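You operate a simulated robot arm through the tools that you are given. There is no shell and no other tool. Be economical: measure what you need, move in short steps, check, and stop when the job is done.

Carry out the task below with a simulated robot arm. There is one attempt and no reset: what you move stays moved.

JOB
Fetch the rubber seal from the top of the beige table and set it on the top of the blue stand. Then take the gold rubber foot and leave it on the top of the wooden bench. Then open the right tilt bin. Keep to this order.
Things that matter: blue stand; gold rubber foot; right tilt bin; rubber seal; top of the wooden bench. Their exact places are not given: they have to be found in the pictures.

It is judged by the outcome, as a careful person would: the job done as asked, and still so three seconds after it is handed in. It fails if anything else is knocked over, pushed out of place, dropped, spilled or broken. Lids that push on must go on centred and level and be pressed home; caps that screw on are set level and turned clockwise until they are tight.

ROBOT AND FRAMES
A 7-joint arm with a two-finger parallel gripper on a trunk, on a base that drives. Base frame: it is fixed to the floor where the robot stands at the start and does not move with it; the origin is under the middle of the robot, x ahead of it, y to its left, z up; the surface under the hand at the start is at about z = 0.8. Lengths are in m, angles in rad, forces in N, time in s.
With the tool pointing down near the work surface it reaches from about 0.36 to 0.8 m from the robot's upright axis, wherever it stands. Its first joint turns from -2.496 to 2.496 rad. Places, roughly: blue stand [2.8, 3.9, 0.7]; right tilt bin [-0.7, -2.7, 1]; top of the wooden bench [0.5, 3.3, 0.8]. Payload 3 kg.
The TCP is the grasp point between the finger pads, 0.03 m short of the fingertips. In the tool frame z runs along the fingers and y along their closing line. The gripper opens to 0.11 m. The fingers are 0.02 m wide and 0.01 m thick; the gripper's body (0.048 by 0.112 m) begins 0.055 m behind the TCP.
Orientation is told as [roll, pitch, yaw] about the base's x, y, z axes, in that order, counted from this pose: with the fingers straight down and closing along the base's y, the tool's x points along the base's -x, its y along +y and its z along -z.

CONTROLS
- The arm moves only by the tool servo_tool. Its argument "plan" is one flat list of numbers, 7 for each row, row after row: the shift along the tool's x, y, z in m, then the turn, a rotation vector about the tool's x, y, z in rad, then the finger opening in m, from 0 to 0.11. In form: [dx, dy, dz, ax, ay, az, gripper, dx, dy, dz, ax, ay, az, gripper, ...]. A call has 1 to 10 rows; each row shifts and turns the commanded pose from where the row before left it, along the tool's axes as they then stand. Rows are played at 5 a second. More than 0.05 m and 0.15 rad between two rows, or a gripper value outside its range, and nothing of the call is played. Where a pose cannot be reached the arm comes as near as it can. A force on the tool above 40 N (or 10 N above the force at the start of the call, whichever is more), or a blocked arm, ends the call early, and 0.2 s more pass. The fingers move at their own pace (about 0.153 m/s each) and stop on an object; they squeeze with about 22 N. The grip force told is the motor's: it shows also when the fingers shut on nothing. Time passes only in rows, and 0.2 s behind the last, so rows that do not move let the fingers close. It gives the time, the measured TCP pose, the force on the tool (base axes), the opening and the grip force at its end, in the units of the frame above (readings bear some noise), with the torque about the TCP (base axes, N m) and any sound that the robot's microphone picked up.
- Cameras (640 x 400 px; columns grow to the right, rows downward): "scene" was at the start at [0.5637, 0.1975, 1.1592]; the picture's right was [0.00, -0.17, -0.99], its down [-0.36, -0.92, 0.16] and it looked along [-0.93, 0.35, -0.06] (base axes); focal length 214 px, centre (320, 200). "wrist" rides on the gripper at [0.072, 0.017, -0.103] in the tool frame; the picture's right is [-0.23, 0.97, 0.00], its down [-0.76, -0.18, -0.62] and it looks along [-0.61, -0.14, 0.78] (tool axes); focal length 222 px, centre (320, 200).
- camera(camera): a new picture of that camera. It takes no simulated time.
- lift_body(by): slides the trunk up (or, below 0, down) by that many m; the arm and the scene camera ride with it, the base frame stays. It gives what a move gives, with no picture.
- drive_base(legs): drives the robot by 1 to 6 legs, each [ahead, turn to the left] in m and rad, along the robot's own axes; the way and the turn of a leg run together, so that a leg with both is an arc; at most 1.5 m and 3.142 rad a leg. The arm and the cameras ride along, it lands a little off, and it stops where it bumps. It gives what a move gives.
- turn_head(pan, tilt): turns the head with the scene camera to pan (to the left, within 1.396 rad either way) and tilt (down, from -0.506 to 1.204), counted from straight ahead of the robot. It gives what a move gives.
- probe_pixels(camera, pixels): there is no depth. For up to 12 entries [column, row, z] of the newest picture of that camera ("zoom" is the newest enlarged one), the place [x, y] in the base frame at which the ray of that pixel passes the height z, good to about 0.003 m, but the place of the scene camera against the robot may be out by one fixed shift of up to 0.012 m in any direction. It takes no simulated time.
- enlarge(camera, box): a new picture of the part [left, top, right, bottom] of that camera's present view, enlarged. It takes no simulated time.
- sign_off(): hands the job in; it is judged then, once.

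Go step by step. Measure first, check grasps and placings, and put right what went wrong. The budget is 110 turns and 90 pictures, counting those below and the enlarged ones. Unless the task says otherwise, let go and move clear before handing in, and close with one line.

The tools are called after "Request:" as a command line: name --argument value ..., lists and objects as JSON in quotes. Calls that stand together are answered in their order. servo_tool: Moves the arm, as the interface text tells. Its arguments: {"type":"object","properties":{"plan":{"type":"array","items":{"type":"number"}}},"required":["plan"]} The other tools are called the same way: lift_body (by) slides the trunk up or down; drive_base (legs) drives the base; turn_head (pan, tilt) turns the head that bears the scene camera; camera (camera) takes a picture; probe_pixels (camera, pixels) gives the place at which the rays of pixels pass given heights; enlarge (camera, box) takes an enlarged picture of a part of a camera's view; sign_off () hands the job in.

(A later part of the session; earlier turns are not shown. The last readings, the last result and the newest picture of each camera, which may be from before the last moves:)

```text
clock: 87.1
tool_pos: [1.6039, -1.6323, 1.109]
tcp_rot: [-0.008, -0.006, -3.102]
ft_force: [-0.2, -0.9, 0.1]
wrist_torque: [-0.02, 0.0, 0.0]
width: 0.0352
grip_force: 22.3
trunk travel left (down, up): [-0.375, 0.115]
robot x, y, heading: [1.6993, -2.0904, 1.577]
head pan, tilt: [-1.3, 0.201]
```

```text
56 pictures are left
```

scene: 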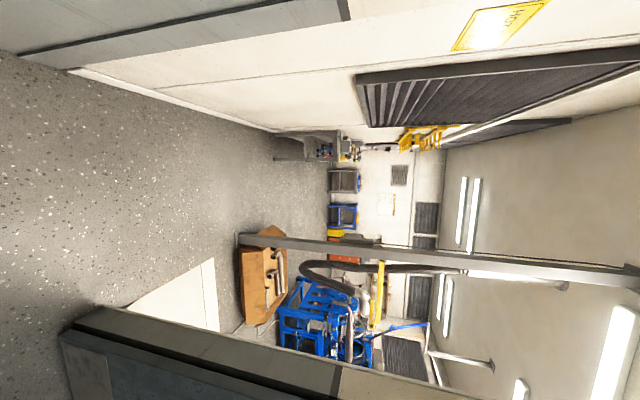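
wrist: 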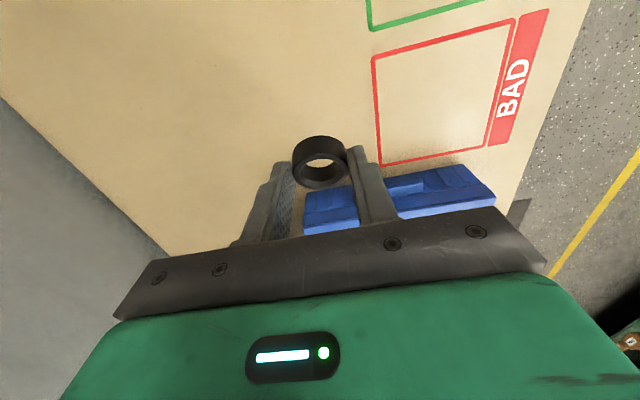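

The turn finished near heading 1.57. Ahead there's an opening into a long hall with blue equipment at (330,315) and (345,215). I'll enlarge that and probe the floor.

Request:
enlarge --camera "scene" --box '[220, 110, 460, 390]'

Request:
probe_pixels --camera "scene" --pixels '[[65, 335, 0.0], [75, 72, 0.0], [240, 238, 0.0], [245, 320, 0.0], [275, 130, 0.0], [280, 320, 0.6], [330, 170, 0.7], [332, 215, 0.7], [290, 340, 0.7], [25, 55, 0.0], [222, 330, 0.0], [275, 160, 0.0]]'

```text
1.43 times, centred on (340, 250) of scene
```

zoom: 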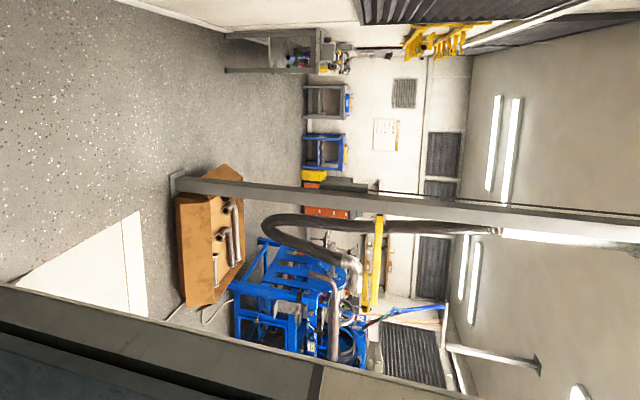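

```text
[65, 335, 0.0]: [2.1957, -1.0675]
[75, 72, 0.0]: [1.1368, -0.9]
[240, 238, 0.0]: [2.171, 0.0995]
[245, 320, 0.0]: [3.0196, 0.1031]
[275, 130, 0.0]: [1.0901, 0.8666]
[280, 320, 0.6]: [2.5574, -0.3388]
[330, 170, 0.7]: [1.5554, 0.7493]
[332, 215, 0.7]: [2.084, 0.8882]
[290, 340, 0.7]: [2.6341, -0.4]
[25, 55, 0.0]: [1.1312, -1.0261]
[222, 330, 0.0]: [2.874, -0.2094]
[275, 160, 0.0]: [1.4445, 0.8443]
```

At the end of the hall I can see a blue-framed stand at scene (335,215), next to a grey one. I'll probe floor points along the path.

Request:
probe_pixels --camera "zoom" --pixels '[[226, 71, 0.0], [228, 36, 0.0], [172, 172, 0.0], [172, 198, 0.0], [303, 136, 0.0], [303, 168, 0.0], [304, 118, 0.0], [304, 85, 0.0], [303, 182, 0.0], [343, 135, 0.7], [343, 168, 0.7], [180, 300, 0.0]]'

```text
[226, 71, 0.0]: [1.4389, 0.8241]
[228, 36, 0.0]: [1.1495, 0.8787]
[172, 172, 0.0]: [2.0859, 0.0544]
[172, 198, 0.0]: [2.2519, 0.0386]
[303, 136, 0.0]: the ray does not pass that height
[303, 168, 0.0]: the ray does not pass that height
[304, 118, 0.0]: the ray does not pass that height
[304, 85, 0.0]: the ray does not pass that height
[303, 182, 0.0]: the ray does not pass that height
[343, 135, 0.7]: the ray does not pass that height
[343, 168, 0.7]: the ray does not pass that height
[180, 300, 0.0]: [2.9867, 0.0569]
```

The lane is clear between the left bench (x<1.44 from y 0.82) and the column (x>2.09 at y 0.05). I'll drive to about (1.77,−0.6) and look again.

Request:
drive_base --legs '[[0, -0.06], [1.5, 0], [0, 0.055]]'

Request:
turn_head --pan -1.2 --tilt 0.1

Request:
camera --camera "scene"

```text
clock: 95.3
tool_pos: [1.6608, -0.1372, 1.1091]
tcp_rot: [-0.006, -0.005, -3.077]
ft_force: [0.4, -0.3, -0.6]
wrist_torque: [-0.03, 0.02, 0.01]
width: 0.0349
grip_force: 22.3
trunk travel left (down, up): [-0.375, 0.115]
robot x, y, heading: [1.7671, -0.5921, 1.596]
head pan, tilt: [-1.3, 0.201]
```

```text
clock: 96.0
tool_pos: [1.6597, -0.1372, 1.109]
tcp_rot: [-0.009, -0.005, -3.077]
ft_force: [0.0, 0.5, -0.8]
wrist_torque: [0.01, -0.02, 0.0]
width: 0.0347
grip_force: 22.3
trunk travel left (down, up): [-0.375, 0.115]
robot x, y, heading: [1.7696, -0.5912, 1.597]
head pan, tilt: [-1.201, 0.099]
```

```text
54 pictures are left
```

scene: 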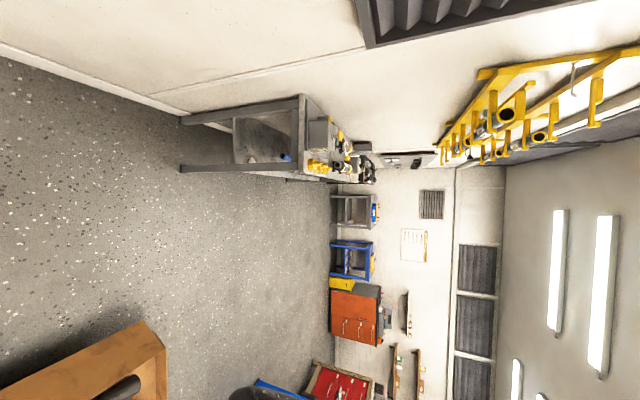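

The path ahead is clear, and the blue stand is at (345,260) against the far wall between a grey stand and an orange cabinet.

Request:
probe_pixels --camera "scene" --pixels '[[182, 168, 0.0], [182, 120, 0.0], [330, 242, 0.0], [330, 278, 0.0], [330, 225, 0.0], [372, 243, 0.7], [372, 278, 0.7], [165, 330, 0.5], [150, 322, 0.5], [290, 182, 0.0], [258, 384, 0.3], [20, 390, 0.0]]'

Request:
enlarge --camera "scene" --box '[310, 180, 400, 300]'

```text
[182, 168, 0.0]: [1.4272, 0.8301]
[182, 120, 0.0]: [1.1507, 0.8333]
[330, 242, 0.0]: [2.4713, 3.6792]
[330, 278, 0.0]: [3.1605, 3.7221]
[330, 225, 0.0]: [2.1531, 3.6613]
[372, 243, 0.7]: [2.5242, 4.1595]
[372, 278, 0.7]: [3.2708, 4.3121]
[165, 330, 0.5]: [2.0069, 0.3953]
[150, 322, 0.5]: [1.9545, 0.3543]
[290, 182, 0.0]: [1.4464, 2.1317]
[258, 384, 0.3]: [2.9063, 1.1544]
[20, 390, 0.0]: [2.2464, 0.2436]
```

```text
3.33 times, centred on (355, 240) of scene
```

zoom: 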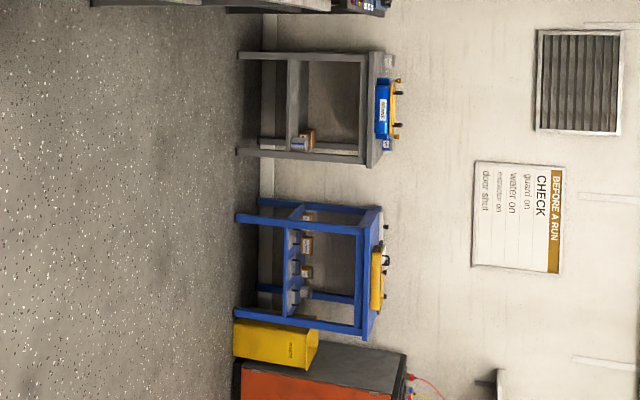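

The blue stand spans about x 2.5–3.2, with its front at y≈3.65. The wooden box on the right at (150,322) could be tight, so I'll look at it more closely.

Request:
turn_head --pan -0.8 --tilt 0.4

Request:
camera --camera "scene"

```text
clock: 96.9
tool_pos: [1.6617, -0.1384, 1.1093]
tcp_rot: [-0.006, -0.005, -3.078]
ft_force: [0.6, -0.8, -1.5]
wrist_torque: [-0.02, 0.0, 0.0]
width: 0.0347
grip_force: 22.0
trunk travel left (down, up): [-0.375, 0.115]
robot x, y, heading: [1.7735, -0.5897, 1.595]
head pan, tilt: [-0.799, 0.4]
```

```text
52 pictures are left
```

scene: 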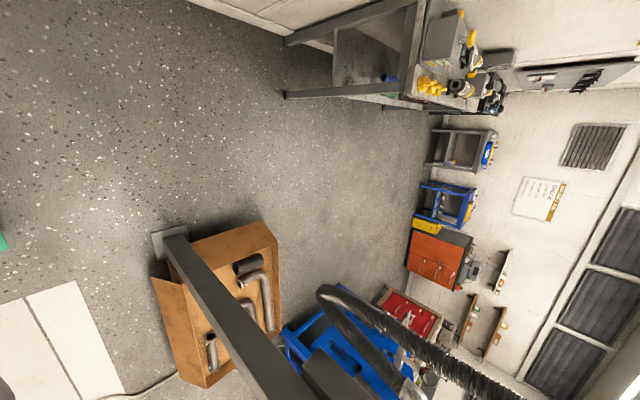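

Request:
probe_pixels --camera "scene" --pixels '[[152, 234, 0.0], [150, 255, 0.0], [183, 227, 0.0], [195, 240, 0.0], [265, 220, 0.3], [265, 220, 0.4], [190, 245, 0.3], [152, 280, 0.0], [286, 95, 0.0], [385, 106, 0.0], [283, 330, 0.3], [440, 218, 0.0]]'

```text
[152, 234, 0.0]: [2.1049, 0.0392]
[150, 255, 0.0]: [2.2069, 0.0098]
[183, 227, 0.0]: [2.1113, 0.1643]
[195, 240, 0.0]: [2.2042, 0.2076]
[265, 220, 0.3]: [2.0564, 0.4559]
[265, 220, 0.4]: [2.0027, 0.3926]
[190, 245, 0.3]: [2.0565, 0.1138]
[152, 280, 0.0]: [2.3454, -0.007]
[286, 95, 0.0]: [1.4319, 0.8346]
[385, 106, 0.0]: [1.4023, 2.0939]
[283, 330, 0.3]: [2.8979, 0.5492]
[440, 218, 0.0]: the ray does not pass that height
```

The column base is at x≥2.1, the box side at about 2.06, and the bench legs at 1.43. I'll go straight for 1.3 m, arc to the right, and head towards the stand.

Request:
drive_base --legs '[[1.3, 0], [0.6, -0.5], [1.1, 0]]'

Request:
turn_head --pan -1.1 --tilt -0.3

Request:
camera --camera "scene"

```text
clock: 111.6
tool_pos: [2.5514, 2.6817, 1.1097]
tcp_rot: [-0.007, -0.005, 2.679]
ft_force: [-0.2, 0.6, -0.2]
wrist_torque: [-0.04, 0.02, -0.01]
width: 0.0339
grip_force: 21.6
trunk travel left (down, up): [-0.375, 0.115]
robot x, y, heading: [2.4183, 2.2417, 1.071]
head pan, tilt: [-0.799, 0.4]
```

```text
clock: 112.7
tool_pos: [2.5519, 2.6823, 1.11]
tcp_rot: [-0.009, -0.007, 2.682]
ft_force: [0.1, 0.3, -1.7]
wrist_torque: [-0.01, 0.05, 0.01]
width: 0.0339
grip_force: 22.1
trunk travel left (down, up): [-0.375, 0.115]
robot x, y, heading: [2.4154, 2.2368, 1.068]
head pan, tilt: [-1.1, -0.3]
```

```text
51 pictures are left
```

scene: 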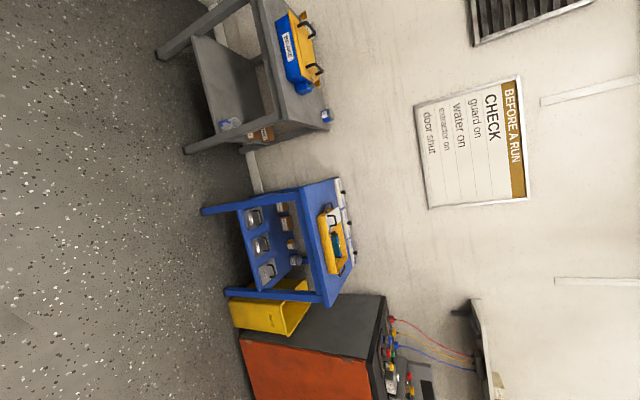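

The blue stand is clear ahead, with a yellow item and some bottles on its top. I'll probe the top.

Request:
probe_pixels --camera "scene" --pixels '[[302, 190, 0.7], [326, 306, 0.7], [340, 178, 0.7], [356, 262, 0.7], [318, 212, 0.7], [322, 275, 0.7], [202, 211, 0.0], [228, 292, 0.0], [315, 200, 0.7], [240, 335, 0.0]]'

Request:
enlarge --camera "scene" --box '[270, 165, 380, 315]'

```text
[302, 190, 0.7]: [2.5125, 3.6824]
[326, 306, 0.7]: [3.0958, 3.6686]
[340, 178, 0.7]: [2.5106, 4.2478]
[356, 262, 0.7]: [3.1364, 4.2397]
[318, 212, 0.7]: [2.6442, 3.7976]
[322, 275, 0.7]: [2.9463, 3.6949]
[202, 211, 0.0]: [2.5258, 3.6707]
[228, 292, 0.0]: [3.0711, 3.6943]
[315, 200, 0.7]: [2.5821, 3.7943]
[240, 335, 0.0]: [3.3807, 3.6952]
```

```text
2.67 times, centred on (325, 240) of scene
```

zoom: 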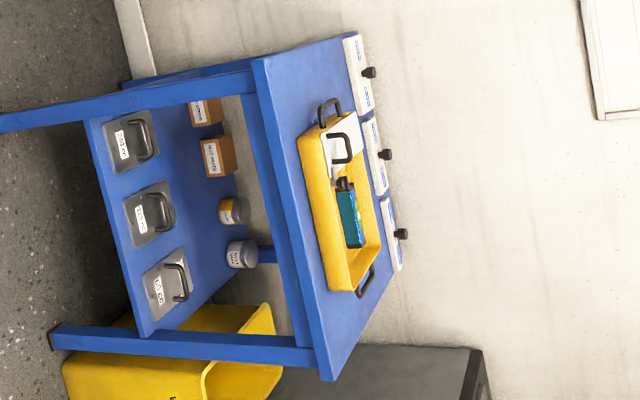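

The stand top spans x 2.51–3.10, y 3.68–4.24. The front-left area is free, with the tray starting at about (2.64,3.80). I'll drive up in front of it.

Request:
drive_base --legs '[[0, 0.295], [0.85, 0], [0, 0.21]]'

Request:
turn_head --pan -0.5 --tilt 0.0

Request:
camera --camera "scene"

```text
clock: 118.9
tool_pos: [2.4988, 3.5278, 1.111]
tcp_rot: [-0.01, -0.006, -3.101]
ft_force: [-1.0, 0.9, -1.1]
wrist_torque: [-0.01, 0.02, 0.0]
width: 0.034
grip_force: 22.2
trunk travel left (down, up): [-0.375, 0.115]
robot x, y, heading: [2.6048, 3.0739, 1.575]
head pan, tilt: [-1.1, -0.3]
```

```text
clock: 119.9
tool_pos: [2.498, 3.5274, 1.1108]
tcp_rot: [-0.009, -0.007, -3.1]
ft_force: [-0.7, 0.3, 0.3]
wrist_torque: [0.02, 0.03, 0.02]
width: 0.0339
grip_force: 22.0
trunk travel left (down, up): [-0.375, 0.115]
robot x, y, heading: [2.6056, 3.0751, 1.574]
head pan, tilt: [-0.499, 0.0]
```

```text
49 pictures are left
```

scene: 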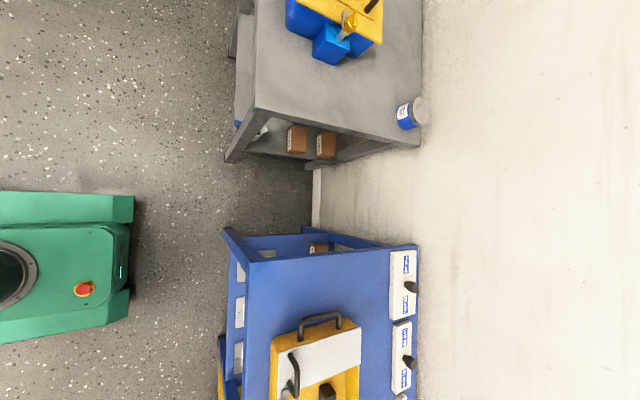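

Good overhead view. I'll probe the free space left of the yellow tray.

Request:
probe_pixels --camera "scene" --pixels '[[250, 264, 0.7], [385, 248, 0.7], [272, 340, 0.7], [320, 314, 0.7], [270, 290, 0.7], [270, 300, 0.7], [390, 300, 0.7], [125, 290, 0.3], [295, 290, 0.7]]'

```text
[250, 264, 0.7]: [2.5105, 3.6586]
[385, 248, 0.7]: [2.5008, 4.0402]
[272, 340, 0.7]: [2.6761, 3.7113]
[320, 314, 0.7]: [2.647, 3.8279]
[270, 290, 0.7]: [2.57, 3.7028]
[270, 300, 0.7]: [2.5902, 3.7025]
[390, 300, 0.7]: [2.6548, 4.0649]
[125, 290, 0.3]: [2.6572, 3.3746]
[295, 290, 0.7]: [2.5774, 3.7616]
```

I'll place the seal at about (2.575,3.75). It must be set down with the same 0.35 tilt it was gripped with, so I rotate the hand back to yaw 1.57 first, making it lean towards the robot, and check the grip with the wrist camera.

Request:
servo_tool --plan '[0, 0, 0, 0, 0, 0.15, 0.02, 0, 0, 0, 0, 0, 0.15, 0.02, 0, 0, 0, 0, 0, 0.15, 0.02, 0, 0, 0, 0, 0, 0.15, 0.02, 0, 0, 0, 0, 0, 0.15, 0.02, 0, 0, 0, 0, 0, 0.15, 0.02, 0, 0, 0, 0, 0, 0.15, 0.02, 0, 0, 0, 0, 0, 0.15, 0.02, 0, 0, 0, 0, 0, 0.15, 0.02, 0, 0, 0, 0, 0, 0.15, 0.02]'

Request:
servo_tool --plan '[0, 0, 0, 0, 0, 0.112, 0.02, 0, 0, 0, 0, 0, 0, 0.02]'

Request:
camera --camera "wrist"

```text
clock: 122.1
tool_pos: [2.4978, 3.5276, 1.1101]
tcp_rot: [0.006, -0.01, 1.682]
ft_force: [0.9, 0.2, -0.1]
wrist_torque: [-0.03, -0.02, 0.0]
width: 0.0339
grip_force: 21.7
trunk travel left (down, up): [-0.375, 0.115]
robot x, y, heading: [2.6045, 3.0707, 1.575]
head pan, tilt: [-0.499, 0.0]
```

```text
clock: 122.7
tool_pos: [2.4986, 3.5274, 1.1118]
tcp_rot: [0.007, -0.007, 1.571]
ft_force: [-1.0, 0.4, -0.9]
wrist_torque: [-0.02, 0.02, -0.02]
width: 0.0341
grip_force: 21.9
trunk travel left (down, up): [-0.375, 0.115]
robot x, y, heading: [2.6037, 3.0737, 1.574]
head pan, tilt: [-0.499, 0.0]
```

```text
48 pictures are left
```

wrist: 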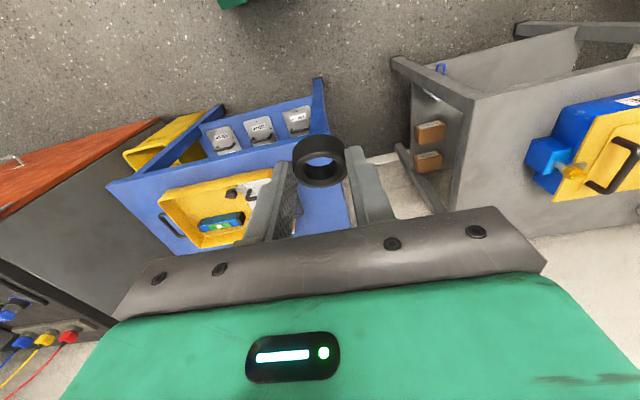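

The ring is still held as before. I'll move above the target, tilt, and lower with the trunk.

Request:
servo_tool --plan '[-0.043, -0.0153, 0, 0, 0, 0, 0.02, -0.043, -0.0153, 0, 0, 0, 0, 0.02, -0.043, -0.0153, 0, 0, 0, 0, 0.02, -0.043, -0.0153, 0, 0, 0, 0, 0.02, -0.0426, -0.0153, 0, 0, 0, 0, 0.02, 0, 0, 0, 0, -0.15, 0, 0.02, 0, 0, 0, 0, -0.15, 0, 0.02, 0, 0, 0, 0, -0.05, 0, 0.02, 0, 0, 0, 0, 0, 0, 0.02]'

Request:
lift_body --by -0.28

Request:
camera --camera "wrist"

Request:
camera --camera "scene"

```text
clock: 124.7
tool_pos: [2.5758, 3.7419, 1.1106]
tcp_rot: [0.007, -0.358, 1.57]
ft_force: [-0.3, -0.4, -0.5]
wrist_torque: [0.0, -0.02, 0.04]
width: 0.0338
grip_force: 22.1
trunk travel left (down, up): [-0.375, 0.115]
robot x, y, heading: [2.6037, 3.0745, 1.573]
head pan, tilt: [-0.499, 0.0]
```

```text
clock: 127.6
tool_pos: [2.5766, 3.7431, 0.8326]
tcp_rot: [0.007, -0.359, 1.568]
ft_force: [-0.4, -0.2, -0.5]
wrist_torque: [0.02, -0.02, -0.01]
width: 0.0341
grip_force: 22.2
trunk travel left (down, up): [-0.095, 0.395]
robot x, y, heading: [2.6068, 3.0728, 1.578]
head pan, tilt: [-0.499, 0.0]
```

```text
47 pictures are left
```

wrist: 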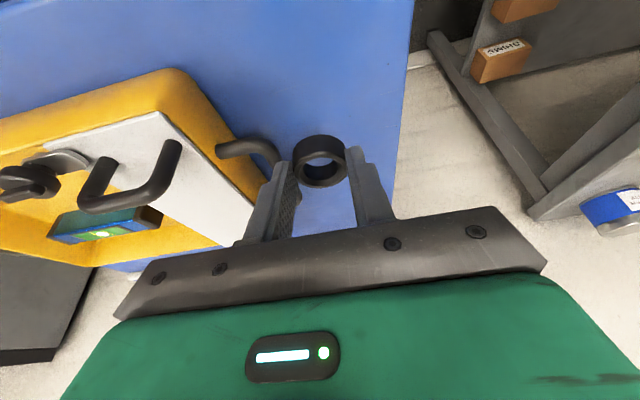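

```text
46 pictures are left
```

scene: 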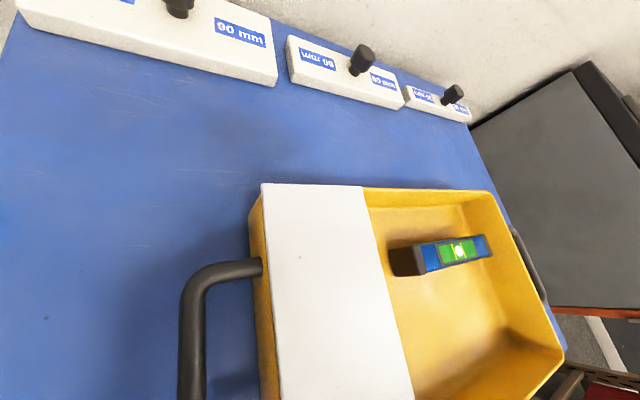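

The tray handle at scene (190,300) may be near the +x finger. I'll probe it, and the ring's surroundings, at likely heights.

Request:
probe_pixels --camera "scene" --pixels '[[180, 330, 0.72], [180, 330, 0.76], [250, 330, 0.7], [250, 265, 0.74], [0, 60, 0.7]]'

Request:
probe_pixels --camera "wrist" --pixels '[[275, 150, 0.72], [275, 150, 0.76], [216, 150, 0.72], [216, 150, 0.76], [412, 20, 0.7], [395, 200, 0.7], [290, 175, 0.72]]'

```text
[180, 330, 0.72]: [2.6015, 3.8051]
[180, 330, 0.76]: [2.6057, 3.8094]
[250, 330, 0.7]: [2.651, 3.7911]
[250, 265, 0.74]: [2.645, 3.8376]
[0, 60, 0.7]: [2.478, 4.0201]
```

```text
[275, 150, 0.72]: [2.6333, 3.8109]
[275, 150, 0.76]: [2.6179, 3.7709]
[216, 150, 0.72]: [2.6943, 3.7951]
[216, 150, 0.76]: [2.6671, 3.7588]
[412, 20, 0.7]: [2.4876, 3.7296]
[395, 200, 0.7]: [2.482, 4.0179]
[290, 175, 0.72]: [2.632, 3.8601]
```

The handle's outer edge is at x≈2.605. I'll shift to (2.547, 3.735) for clearance and descend to about 1 cm above the top.

Request:
servo_tool --plan '[0.0075, 0.0148, -0.0027, 0, 0, 0, 0.02, 0.0075, 0.0148, -0.0027, 0, 0, 0, 0.02, 0.01, 0, 0.0274, 0, 0, 0, 0.02, 0.01, 0, 0.0274, 0, 0, 0, 0.02, 0.01, 0, 0.0274, 0, 0, 0, 0.02, 0, 0, 0, 0, 0, 0, 0.02]'

Request:
camera --camera "wrist"

```text
clock: 128.7
tool_pos: [2.5454, 3.7307, 0.7709]
tcp_rot: [0.004, -0.374, 1.571]
ft_force: [1.8, -13.5, 24.5]
wrist_torque: [-0.41, -0.53, -0.23]
width: 0.034
grip_force: 22.4
trunk travel left (down, up): [-0.095, 0.395]
robot x, y, heading: [2.6046, 3.0738, 1.573]
head pan, tilt: [-0.499, 0.0]
stopped in row 5: the force on the tool passed its limit at 65 N (the readings are from after the stop); the commanded pose is now the measured one
```

```text
45 pictures are left
```

wrist: 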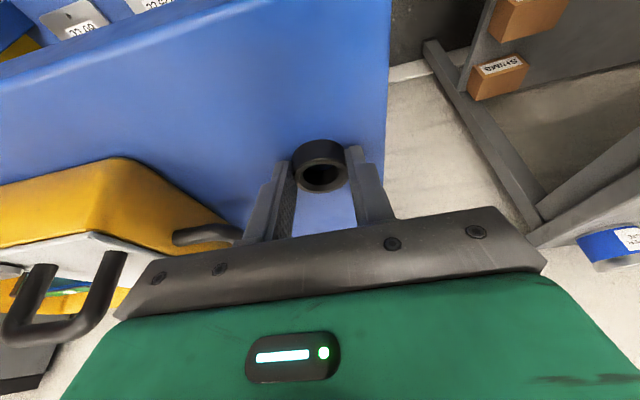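

Contact came at TCP z≈0.771, with force at the tips, so the stand top is at about z=0.735 and the seal is resting on it. I'll verify the position against the stand edges at that height before releasing.

Request:
probe_pixels --camera "wrist" --pixels '[[390, 20, 0.735], [386, 150, 0.735], [319, 180, 0.75], [200, 12, 0.735], [319, 192, 0.74], [319, 140, 0.735]]'

Request:
enlarge --camera "wrist" --box '[260, 120, 400, 250]'

```text
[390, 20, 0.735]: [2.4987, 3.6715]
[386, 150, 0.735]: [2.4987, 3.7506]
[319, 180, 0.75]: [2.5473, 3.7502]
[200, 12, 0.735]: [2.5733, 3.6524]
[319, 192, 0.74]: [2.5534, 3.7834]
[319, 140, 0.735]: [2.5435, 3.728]
```

```text
3.08 times, centred on (330, 185) of wrist
```

zoom: 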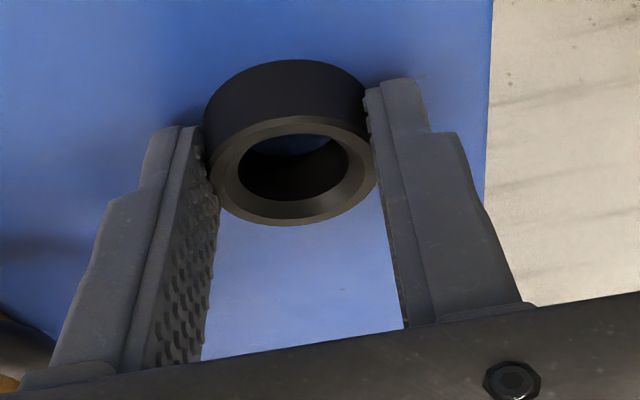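

The seal sits on the surface with clear margins (edges at x 2.499, y 3.65). I'll release and withdraw straight back along the tool axis.

Request:
servo_tool --plan '[0, 0, 0, 0, 0, 0, 0.04, 0, 0, 0, 0, 0, 0, 0.055, 0, 0, 0, 0, 0, 0, 0.055, 0, 0, -0.02, 0, 0, 0, 0.055, 0, 0, -0.04, 0, 0, 0, 0.055, 0, 0, -0.04, 0, 0, 0, 0.055, 0, 0, -0.04, 0, 0, 0, 0.055, 0, 0, 0, 0, 0, 0, 0.055]'

Request:
camera --camera "wrist"

```text
clock: 129.2
tool_pos: [2.5426, 3.7301, 0.7723]
tcp_rot: [0.01, -0.378, 1.573]
ft_force: [-2.4, -5.8, 11.1]
wrist_torque: [-0.12, -0.25, -0.23]
width: 0.0544
grip_force: 0.0
trunk travel left (down, up): [-0.095, 0.395]
robot x, y, heading: [2.6086, 3.0682, 1.577]
head pan, tilt: [-0.499, 0.0]
stopped in row 2: the force on the tool passed its limit at 42 N (the readings are from after the stop); the commanded pose is now the measured one
```

```text
43 pictures are left
```

wrist: 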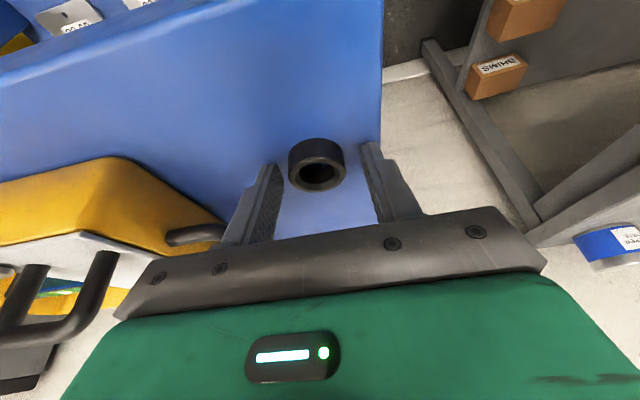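

It's open now, with a little residual tip contact on the top. I'll withdraw.

Request:
servo_tool --plan '[0, 0, -0.02, 0, 0, 0, 0.0544, 0, 0, -0.04, 0, 0, 0, 0.0544, 0, 0, -0.04, 0, 0, 0, 0.0544, 0, 0, -0.04, 0, 0, 0, 0.0544, 0, 0, -0.04, 0, 0, 0, 0.0544, 0, 0, 0, 0, 0, 0, 0.0544]'

Request:
camera --camera "wrist"

```text
clock: 130.6
tool_pos: [2.5414, 3.664, 0.9381]
tcp_rot: [0.009, -0.374, 1.571]
ft_force: [-0.3, -0.1, 0.1]
wrist_torque: [-0.02, -0.03, -0.02]
width: 0.0544
grip_force: 0.0
trunk travel left (down, up): [-0.095, 0.395]
robot x, y, heading: [2.6001, 3.071, 1.571]
head pan, tilt: [-0.499, 0.0]
```

```text
42 pictures are left
```

wrist: 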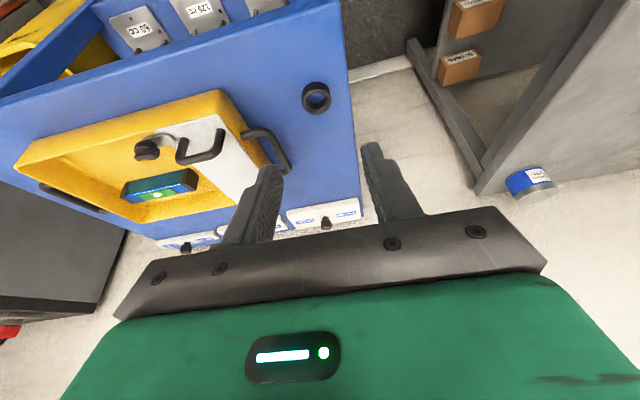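

The seal lies flat on the stand. I'll lift, untilt, tuck the arm, and reverse back along the same path.

Request:
lift_body --by 0.18

Request:
servo_tool --plan '[0, 0, 0, 0, 0.15, 0, 0.08, 0, 0, 0, 0, 0.15, 0, 0.08, 0, 0, 0, 0, 0.07, 0, 0.08, 0.045, -0.015, 0, 0, 0, 0, 0.08, 0.045, -0.015, 0, 0, 0, 0, 0.08, 0.045, -0.015, 0, 0, 0, 0, 0.08, 0, 0, 0, 0, 0, 0, 0.08]'

Request:
drive_base --legs '[[0, -0.21], [-0.85, 0], [0, -0.295], [-1.1, 0], [-0.6, 0.5], [0, 0]]'

```text
clock: 132.6
tool_pos: [2.5411, 3.6639, 1.1186]
tcp_rot: [0.009, -0.373, 1.571]
ft_force: [-0.4, -0.2, 0.0]
wrist_torque: [0.02, 0.02, -0.02]
width: 0.0546
grip_force: 0.1
trunk travel left (down, up): [-0.275, 0.215]
robot x, y, heading: [2.604, 3.0736, 1.579]
head pan, tilt: [-0.499, 0.0]
```

```text
clock: 134.2
tool_pos: [2.5868, 3.5311, 1.1191]
tcp_rot: [0.008, -0.007, 1.575]
ft_force: [0.4, -0.3, -0.1]
wrist_torque: [0.02, -0.02, -0.04]
width: 0.0799
grip_force: 0.1
trunk travel left (down, up): [-0.275, 0.215]
robot x, y, heading: [2.6027, 3.0739, 1.574]
head pan, tilt: [-0.499, 0.0]
```

```text
clock: 148.9
tool_pos: [1.7574, 1.1765, 1.1182]
tcp_rot: [0.011, -0.004, 1.59]
ft_force: [0.6, 0.0, -0.4]
wrist_torque: [0.01, -0.01, 0.01]
width: 0.0799
grip_force: 0.1
trunk travel left (down, up): [-0.275, 0.215]
robot x, y, heading: [1.7855, 0.717, 1.587]
head pan, tilt: [-0.499, 0.0]
```

I'm at (1.785,0.717). I'll nudge left for clearance from the box and column, then continue reversing to y≈−2.08.

Request:
drive_base --legs '[[0, -0.1], [-0.7, 0], [0, 0.09], [-1.5, 0], [-0.6, 0]]'

```text
clock: 163.9
tool_pos: [1.7407, -1.6353, 1.1189]
tcp_rot: [0.009, -0.004, 1.603]
ft_force: [-0.3, -0.1, 0.2]
wrist_torque: [-0.03, 0.01, 0.02]
width: 0.0799
grip_force: 0.1
trunk travel left (down, up): [-0.275, 0.215]
robot x, y, heading: [1.771, -2.0958, 1.605]
head pan, tilt: [-0.499, 0.0]
```

I'm at (1.77,−2.10). Next: turn left to face −x, drive through the door, then turn to face +y.

Request:
drive_base --legs '[[0, 1.537]]'

Request:
drive_base --legs '[[1.5, 0], [0.75, 0]]'

```text
clock: 168.1
tool_pos: [1.3123, -2.1001, 1.1187]
tcp_rot: [0.008, -0.004, 3.123]
ft_force: [-0.5, 0.4, 0.9]
wrist_torque: [-0.01, 0.05, 0.01]
width: 0.0801
grip_force: 0.0
trunk travel left (down, up): [-0.275, 0.215]
robot x, y, heading: [1.7708, -2.0412, 3.113]
head pan, tilt: [-0.499, 0.0]
```

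```text
clock: 179.2
tool_pos: [-0.9448, -2.0848, 1.1206]
tcp_rot: [0.008, -0.001, -3.137]
ft_force: [0.4, -0.9, -0.3]
wrist_torque: [0.03, 0.0, 0.01]
width: 0.0799
grip_force: 0.1
trunk travel left (down, up): [-0.275, 0.215]
robot x, y, heading: [-0.4871, -2.013, 3.136]
head pan, tilt: [-0.499, 0.0]
```

Through the door at (−0.49,−2.01). Now up the aisle to y≈0.45, then face the table.

Request:
drive_base --legs '[[0, -1.566], [1.5, 0], [0.97, 0], [0, -1.57]]'

Request:
turn_head --pan 0 --tilt -0.5

Request:
camera --camera "scene"

```text
clock: 199.2
tool_pos: [-0.0376, 0.556, 1.1209]
tcp_rot: [0.009, -0.004, 0.015]
ft_force: [-0.5, 0.3, 0.1]
wrist_torque: [-0.03, 0.02, 0.0]
width: 0.0798
grip_force: 0.0
trunk travel left (down, up): [-0.275, 0.215]
robot x, y, heading: [-0.4972, 0.5324, 0.02]
head pan, tilt: [-0.499, 0.0]
```

```text
clock: 200.1
tool_pos: [-0.0382, 0.5575, 1.1217]
tcp_rot: [0.007, -0.003, 0.013]
ft_force: [-0.5, 1.4, -0.6]
wrist_torque: [-0.03, -0.01, -0.04]
width: 0.0799
grip_force: 0.1
trunk travel left (down, up): [-0.275, 0.215]
robot x, y, heading: [-0.4962, 0.5312, 0.017]
head pan, tilt: [0.0, -0.499]
```

```text
41 pictures are left
```

scene: 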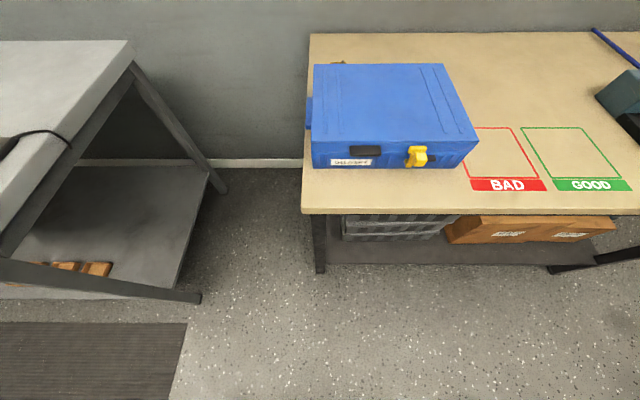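

Good view: the blue case has a gold latch, and the foot is behind it, just visible at (337,62). I'll probe the table and case, then drive forward.

Request:
probe_pixels --camera "scene" --pixels '[[304, 213, 0.8], [310, 34, 0.8], [312, 167, 0.8], [460, 167, 0.8], [312, 142, 0.9], [478, 140, 0.9], [313, 66, 0.9], [440, 64, 0.9], [313, 66, 0.92], [312, 142, 0.92], [200, 300, 0.0], [225, 192, 0.0]]'

Request:
drive_base --legs '[[0, -0.02], [0.45, 0]]'

Request:
turn_head --pan 0 --tilt -0.3

Request:
camera --camera "scene"

```text
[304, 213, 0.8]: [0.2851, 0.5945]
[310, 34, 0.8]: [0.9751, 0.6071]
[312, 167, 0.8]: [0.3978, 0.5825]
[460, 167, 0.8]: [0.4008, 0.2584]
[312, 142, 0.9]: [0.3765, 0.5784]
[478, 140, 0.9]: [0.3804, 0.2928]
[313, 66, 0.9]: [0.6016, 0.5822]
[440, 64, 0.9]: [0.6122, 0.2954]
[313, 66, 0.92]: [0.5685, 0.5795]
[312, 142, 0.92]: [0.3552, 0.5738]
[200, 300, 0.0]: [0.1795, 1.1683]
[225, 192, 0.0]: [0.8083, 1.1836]
```

```text
clock: 203.2
tool_pos: [0.4127, 0.5513, 1.1208]
tcp_rot: [0.01, -0.004, 0.002]
ft_force: [-0.1, 0.2, 0.0]
wrist_torque: [-0.03, -0.02, 0.0]
width: 0.0802
grip_force: 0.0
trunk travel left (down, up): [-0.275, 0.215]
robot x, y, heading: [-0.0467, 0.5366, 0.002]
head pan, tilt: [0.0, -0.499]
```

```text
clock: 203.9
tool_pos: [0.4116, 0.55, 1.1229]
tcp_rot: [0.009, -0.004, 0.0]
ft_force: [-0.5, 0.8, 0.9]
wrist_torque: [0.02, 0.02, 0.01]
width: 0.0797
grip_force: 0.2
trunk travel left (down, up): [-0.275, 0.215]
robot x, y, heading: [-0.0493, 0.5294, 0.005]
head pan, tilt: [0.0, -0.3]
```

```text
40 pictures are left
```

scene: 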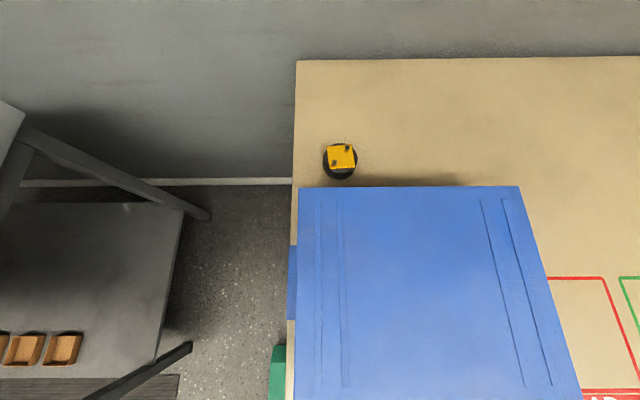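

The foot is at (340,161), behind the case. I'll enlarge and probe it.

Request:
enlarge --camera "scene" --box '[290, 125, 390, 200]'

Request:
probe_pixels --camera "scene" --pixels '[[340, 161, 0.8], [341, 156, 0.85], [323, 161, 0.83], [358, 161, 0.83], [300, 188, 0.9], [300, 188, 0.92], [340, 180, 0.8], [340, 186, 0.91], [518, 186, 0.9]]'

```text
5.33 times, centred on (340, 162) of scene
```

zoom: 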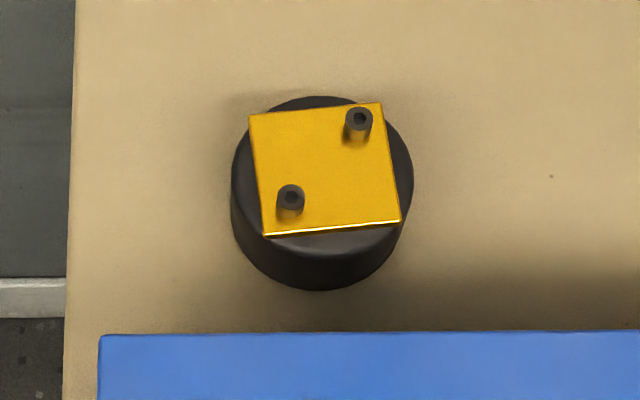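

```text
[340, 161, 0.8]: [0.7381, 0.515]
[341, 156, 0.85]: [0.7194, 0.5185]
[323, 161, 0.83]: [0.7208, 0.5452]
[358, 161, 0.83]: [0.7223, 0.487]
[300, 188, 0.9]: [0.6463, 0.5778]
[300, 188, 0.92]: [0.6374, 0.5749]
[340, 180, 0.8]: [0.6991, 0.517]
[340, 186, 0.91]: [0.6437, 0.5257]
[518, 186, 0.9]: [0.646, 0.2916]
```

The foot centre is about (0.735,0.517), roughly 55 mm across, with its plate at z≈0.825. I'll grip it along x (yaw 90°), with the hand's bulge over the free +y side. First I drive 5 cm closer and yaw.

Request:
drive_base --legs '[[0.05, 0]]'

Request:
servo_tool --plan '[0, 0, 0, 0, 0, -0.15, 0.09, 0, 0, 0, 0, 0, -0.15, 0.09, 0, 0, 0, 0, 0, -0.15, 0.09, 0, 0, 0, 0, 0, -0.15, 0.09, 0, 0, 0, 0, 0, -0.15, 0.09, 0, 0, 0, 0, 0, -0.15, 0.09, 0, 0, 0, 0, 0, -0.15, 0.09, 0, 0, 0, 0, 0, -0.15, 0.09, 0, 0, 0, 0, 0, -0.15, 0.09, 0, 0, 0, 0, 0, -0.15, 0.09]'

Request:
servo_tool --plan '[0, 0, 0, 0, 0, -0.07, 0.09, 0, -0.045, 0, 0, 0, 0, 0.09, 0, -0.045, 0, 0, 0, 0, 0.09, 0, -0.045, 0, 0, 0, 0, 0.09, 0, -0.045, 0, 0, 0, 0, 0.09, 0, -0.045, 0, 0, 0, 0, 0.09, 0, -0.045, 0, 0, 0, 0, 0.09, 0, 0, 0, 0, 0, 0, 0.09]'

```text
clock: 204.8
tool_pos: [0.4625, 0.5512, 1.1222]
tcp_rot: [0.009, -0.006, 0.001]
ft_force: [-0.4, -0.5, -0.3]
wrist_torque: [-0.03, -0.04, -0.03]
width: 0.0798
grip_force: 0.1
trunk travel left (down, up): [-0.275, 0.215]
robot x, y, heading: [0.0044, 0.5301, 0.006]
head pan, tilt: [0.0, -0.3]
```

```text
clock: 207.1
tool_pos: [0.4623, 0.5523, 1.122]
tcp_rot: [-0.004, -0.009, 1.503]
ft_force: [0.1, 0.4, -1.0]
wrist_torque: [0.0, -0.01, -0.03]
width: 0.09
grip_force: 0.2
trunk travel left (down, up): [-0.275, 0.215]
robot x, y, heading: [-0.0004, 0.5344, 0.004]
head pan, tilt: [0.0, -0.3]
```

```text
clock: 208.8
tool_pos: [0.7113, 0.55, 1.1233]
tcp_rot: [-0.003, -0.009, 1.571]
ft_force: [-0.1, 0.0, -0.3]
wrist_torque: [-0.04, 0.02, 0.01]
width: 0.0899
grip_force: 0.2
out of reach, approached as far as the arm can: row 7
trunk travel left (down, up): [-0.275, 0.215]
robot x, y, heading: [0.0035, 0.5321, 0.005]
head pan, tilt: [0.0, -0.3]
```

Out of reach at this height, stopped at x=0.711. I'll descend to z≈0.96, above the case, shift in y, then extend.

Request:
servo_tool --plan '[0.0165, 0, 0.04, 0, 0, 0, 0.09, 0.0165, 0, 0.04, 0, 0, 0, 0.09, 0, 0, 0.04, 0, 0, 0, 0.09, 0, 0, 0.04, 0, 0, 0, 0.09, 0, -0.012, 0, 0, 0, 0, 0.09, 0, -0.012, 0, 0, 0, 0, 0.09, 0, 0, 0, 0, 0, 0, 0.09]'

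Request:
camera --camera "wrist"

```text
clock: 210.4
tool_pos: [0.7348, 0.5195, 0.9631]
tcp_rot: [-0.005, -0.009, 1.57]
ft_force: [-0.9, 0.3, 0.6]
wrist_torque: [-0.01, -0.02, 0.0]
width: 0.0898
grip_force: 0.0
trunk travel left (down, up): [-0.275, 0.215]
robot x, y, heading: [0.0056, 0.5359, 0.002]
head pan, tilt: [0.0, -0.3]
```

```text
38 pictures are left
```

wrist: 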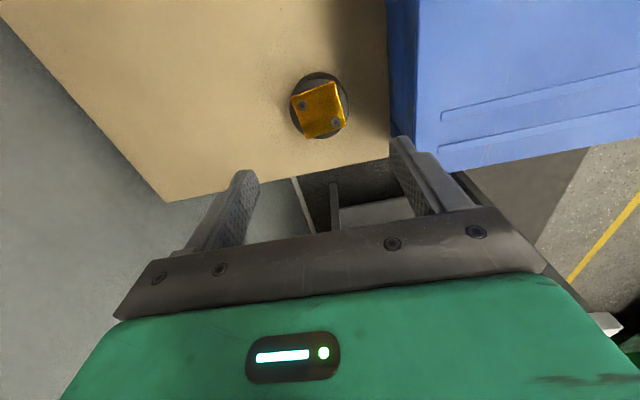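

Request:
enlarge --camera "wrist" --box '[270, 55, 420, 155]'

Request:
probe_pixels --camera "wrist" --pixels '[[319, 106, 0.8], [319, 110, 0.825], [290, 107, 0.82], [350, 107, 0.82], [389, 157, 0.8], [410, 170, 0.9], [386, 30, 0.9]]'

```text
4.00 times, centred on (345, 105) of wrist
```

zoom: 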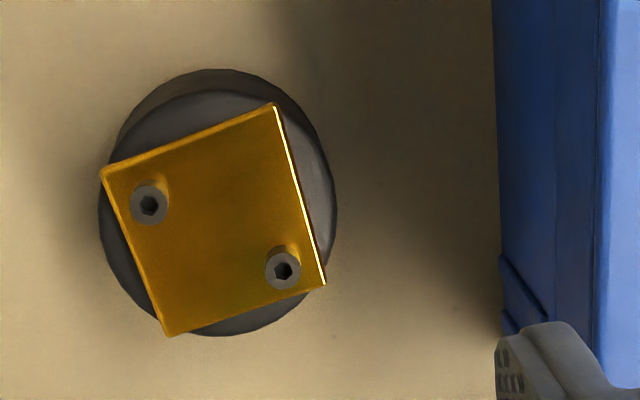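

```text
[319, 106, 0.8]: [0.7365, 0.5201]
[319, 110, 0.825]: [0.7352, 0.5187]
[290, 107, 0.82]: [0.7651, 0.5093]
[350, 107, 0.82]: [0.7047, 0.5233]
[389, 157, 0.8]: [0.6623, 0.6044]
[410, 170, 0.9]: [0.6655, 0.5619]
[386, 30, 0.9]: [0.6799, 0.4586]
```

The foot is centred at (0.735,0.519), right under the tool. I'll descend to z≈0.836 with a 76 mm opening.

Request:
servo_tool --plan '[0, 0, 0.03, 0, 0, 0, 0.076, 0, 0, 0.03, 0, 0, 0, 0.076, 0, 0, 0.03, 0, 0, 0, 0.076, 0, 0, 0.025, 0, 0, 0, 0.076, 0, 0, 0.011, 0, 0, 0, 0.076, 0, 0, 0, 0, 0, 0, 0.076]'

```text
clock: 211.8
tool_pos: [0.7358, 0.5192, 0.8375]
tcp_rot: [-0.007, -0.009, 1.571]
ft_force: [-0.2, -0.3, 0.1]
wrist_torque: [0.01, -0.03, 0.0]
width: 0.0761
grip_force: 0.0
trunk travel left (down, up): [-0.275, 0.215]
robot x, y, heading: [0.0046, 0.5327, 0.001]
head pan, tilt: [0.0, -0.3]
```

No contact. I'll close, then lift slightly to check the grip.

Request:
servo_tool --plan '[0, 0, 0, 0, 0, 0, 0.06, 0, 0, 0, 0, 0, 0, 0.04, 0, 0, 0, 0, 0, 0, 0.04, 0, 0, -0.03, 0, 0, 0, 0.04, 0, 0, -0.04, 0, 0, 0, 0.04, 0, 0, -0.04, 0, 0, 0, 0.04, 0, 0, -0.02, 0, 0, 0, 0.04, 0, 0, 0, 0, 0, 0, 0.04]'

Request:
camera --camera "wrist"

```text
clock: 213.7
tool_pos: [0.736, 0.52, 0.9675]
tcp_rot: [-0.004, -0.01, 1.572]
ft_force: [0.0, -0.3, -1.7]
wrist_torque: [0.01, -0.03, -0.01]
width: 0.0602
grip_force: 22.3
trunk travel left (down, up): [-0.275, 0.215]
robot x, y, heading: [0.0056, 0.5352, 0.003]
head pan, tilt: [0.0, -0.3]
```

```text
36 pictures are left
```

wrist: 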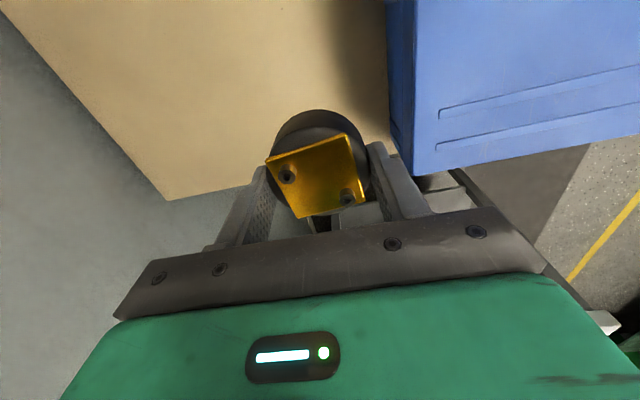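

The foot is held, at 60 mm opening. I'll lift the trunk, tuck the arm, back away, and turn towards the wooden bench at (0.5,3.3).

Request:
lift_body --by 0.15

Request:
servo_tool --plan '[0, 0.045, 0, 0, 0, 0, 0.04, 0, 0.045, 0, 0, 0, 0, 0.04, 0, 0.045, 0, 0, 0, 0, 0.04, 0, 0.045, 0, 0, 0, 0, 0.04, 0, 0.045, 0, 0, 0, 0, 0.04, 0, 0.045, 0, 0, 0, 0, 0.04, 0, 0, 0, 0, 0, 0, 0.04]'

Request:
drive_base --legs '[[-0.45, 0], [0, 1.57], [1.5, 0], [0.5, 0]]'

Request:
turn_head --pan -1.0 --tilt 0.7

Request:
camera --camera "scene"

```text
clock: 215.4
tool_pos: [0.7356, 0.5194, 1.1168]
tcp_rot: [-0.003, -0.009, 1.57]
ft_force: [0.7, -0.2, -1.1]
wrist_torque: [0.03, -0.02, -0.01]
width: 0.0603
grip_force: 21.7
trunk travel left (down, up): [-0.425, 0.065]
robot x, y, heading: [0.0032, 0.5346, 0.001]
head pan, tilt: [0.0, -0.3]
```

```text
clock: 217.0
tool_pos: [0.4633, 0.5204, 1.1156]
tcp_rot: [-0.005, -0.008, 1.571]
ft_force: [0.7, 0.3, -0.4]
wrist_torque: [0.02, -0.03, 0.02]
width: 0.0599
grip_force: 21.9
trunk travel left (down, up): [-0.425, 0.065]
robot x, y, heading: [0.005, 0.5296, 0.006]
head pan, tilt: [0.0, -0.3]
```

```text
clock: 223.8
tool_pos: [-0.4371, 0.9954, 1.1173]
tcp_rot: [-0.004, -0.008, -3.136]
ft_force: [-0.3, -1.0, -2.3]
wrist_torque: [0.0, -0.04, -0.01]
width: 0.0604
grip_force: 22.2
trunk travel left (down, up): [-0.425, 0.065]
robot x, y, heading: [-0.3815, 0.532, 1.566]
head pan, tilt: [0.0, -0.3]
stopped in leg 2: the robot was blocked; the commanded pose is now the measured one
```

```text
clock: 225.1
tool_pos: [-0.4343, 0.9962, 1.1171]
tcp_rot: [-0.007, -0.011, -3.135]
ft_force: [0.9, 0.1, -1.2]
wrist_torque: [-0.02, 0.01, 0.0]
width: 0.0605
grip_force: 22.0
trunk travel left (down, up): [-0.425, 0.065]
robot x, y, heading: [-0.3822, 0.5342, 1.565]
head pan, tilt: [-1.0, 0.7]
```

```text
35 pictures are left
```

scene: 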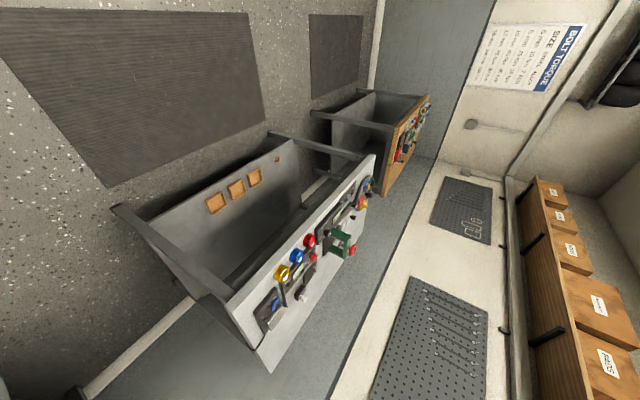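

Heading is 1.565, so the turn is essentially complete. The aisle past the metal table is clear; I'll drive to y≈3.2.

Request:
drive_base --legs '[[1.5, 0], [1.15, 0]]'

Request:
drive_base --legs '[[0, -1.565]]'

Request:
turn_head --pan -0.9 --tilt 0.0

Request:
camera --camera "scene"

```text
clock: 238.0
tool_pos: [-0.4961, 3.6409, 1.117]
tcp_rot: [-0.004, -0.01, -3.095]
ft_force: [0.2, 0.3, -1.1]
wrist_torque: [-0.02, 0.01, 0.0]
width: 0.0606
grip_force: 21.7
trunk travel left (down, up): [-0.425, 0.065]
robot x, y, heading: [-0.4278, 3.1809, 1.606]
head pan, tilt: [-1.0, 0.7]
```

```text
clock: 242.2
tool_pos: [0.0354, 3.2727, 1.118]
tcp_rot: [-0.006, -0.01, 1.66]
ft_force: [-0.1, 0.1, -2.3]
wrist_torque: [0.03, 0.02, -0.03]
width: 0.0602
grip_force: 22.0
trunk travel left (down, up): [-0.425, 0.065]
robot x, y, heading: [-0.4265, 3.2393, 0.085]
head pan, tilt: [-1.0, 0.7]
```

```text
clock: 243.3
tool_pos: [0.035, 3.2737, 1.1184]
tcp_rot: [-0.008, -0.012, 1.659]
ft_force: [0.3, 0.2, -2.1]
wrist_torque: [0.0, 0.03, -0.03]
width: 0.0601
grip_force: 21.8
trunk travel left (down, up): [-0.425, 0.065]
robot x, y, heading: [-0.4251, 3.2409, 0.083]
head pan, tilt: [-0.901, 0.0]
```

```text
34 pictures are left
```

scene: 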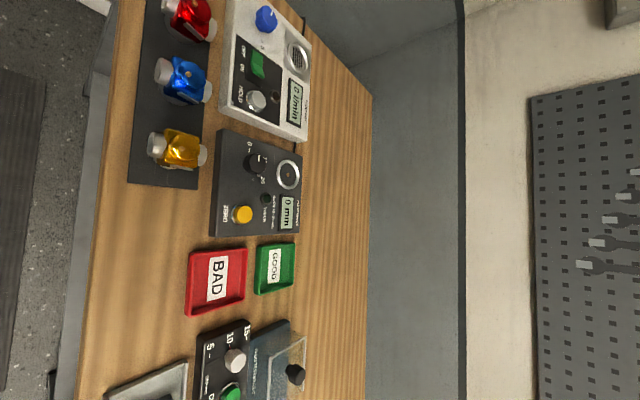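

The bench has many items on it. The front strip, from about (100–180, 200–330) in front of the BAD tray, looks free, so I'll probe it.

Request:
probe_pixels --camera "scene" --pixels '[[97, 230, 0.8], [92, 300, 0.8], [188, 255, 0.8], [185, 312, 0.8], [213, 235, 0.8], [128, 183, 0.8], [197, 188, 0.8], [108, 385, 0.8], [190, 362, 0.8], [145, 270, 0.8], [305, 240, 0.8], [362, 240, 0.8]]'

Request:
turn_head --pan -0.5 --tilt 0.4

Request:
camera --camera "scene"

```text
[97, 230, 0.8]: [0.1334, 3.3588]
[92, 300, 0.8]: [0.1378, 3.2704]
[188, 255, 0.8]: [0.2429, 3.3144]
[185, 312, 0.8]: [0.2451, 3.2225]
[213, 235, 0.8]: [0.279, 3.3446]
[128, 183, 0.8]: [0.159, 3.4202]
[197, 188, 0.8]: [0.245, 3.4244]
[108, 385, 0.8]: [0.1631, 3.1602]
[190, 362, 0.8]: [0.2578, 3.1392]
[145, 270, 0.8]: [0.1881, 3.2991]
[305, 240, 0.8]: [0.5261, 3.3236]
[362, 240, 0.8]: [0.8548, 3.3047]
```

```text
clock: 244.2
tool_pos: [0.0367, 3.2719, 1.1182]
tcp_rot: [-0.006, -0.011, 1.66]
ft_force: [-0.6, 1.0, -1.3]
wrist_torque: [0.06, -0.02, -0.01]
width: 0.0602
grip_force: 22.5
trunk travel left (down, up): [-0.425, 0.065]
robot x, y, heading: [-0.4288, 3.2429, 0.081]
head pan, tilt: [-0.499, 0.4]
```

```text
33 pictures are left
```

scene: 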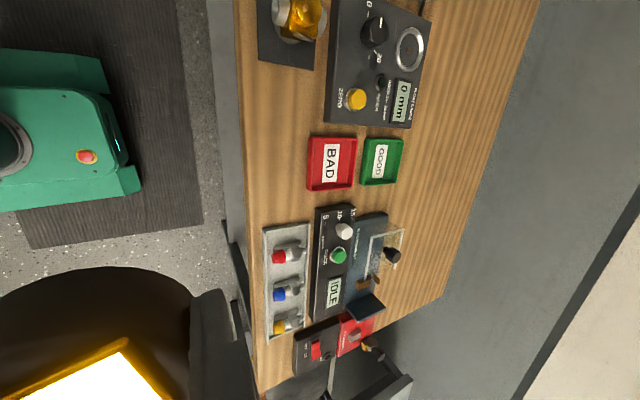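

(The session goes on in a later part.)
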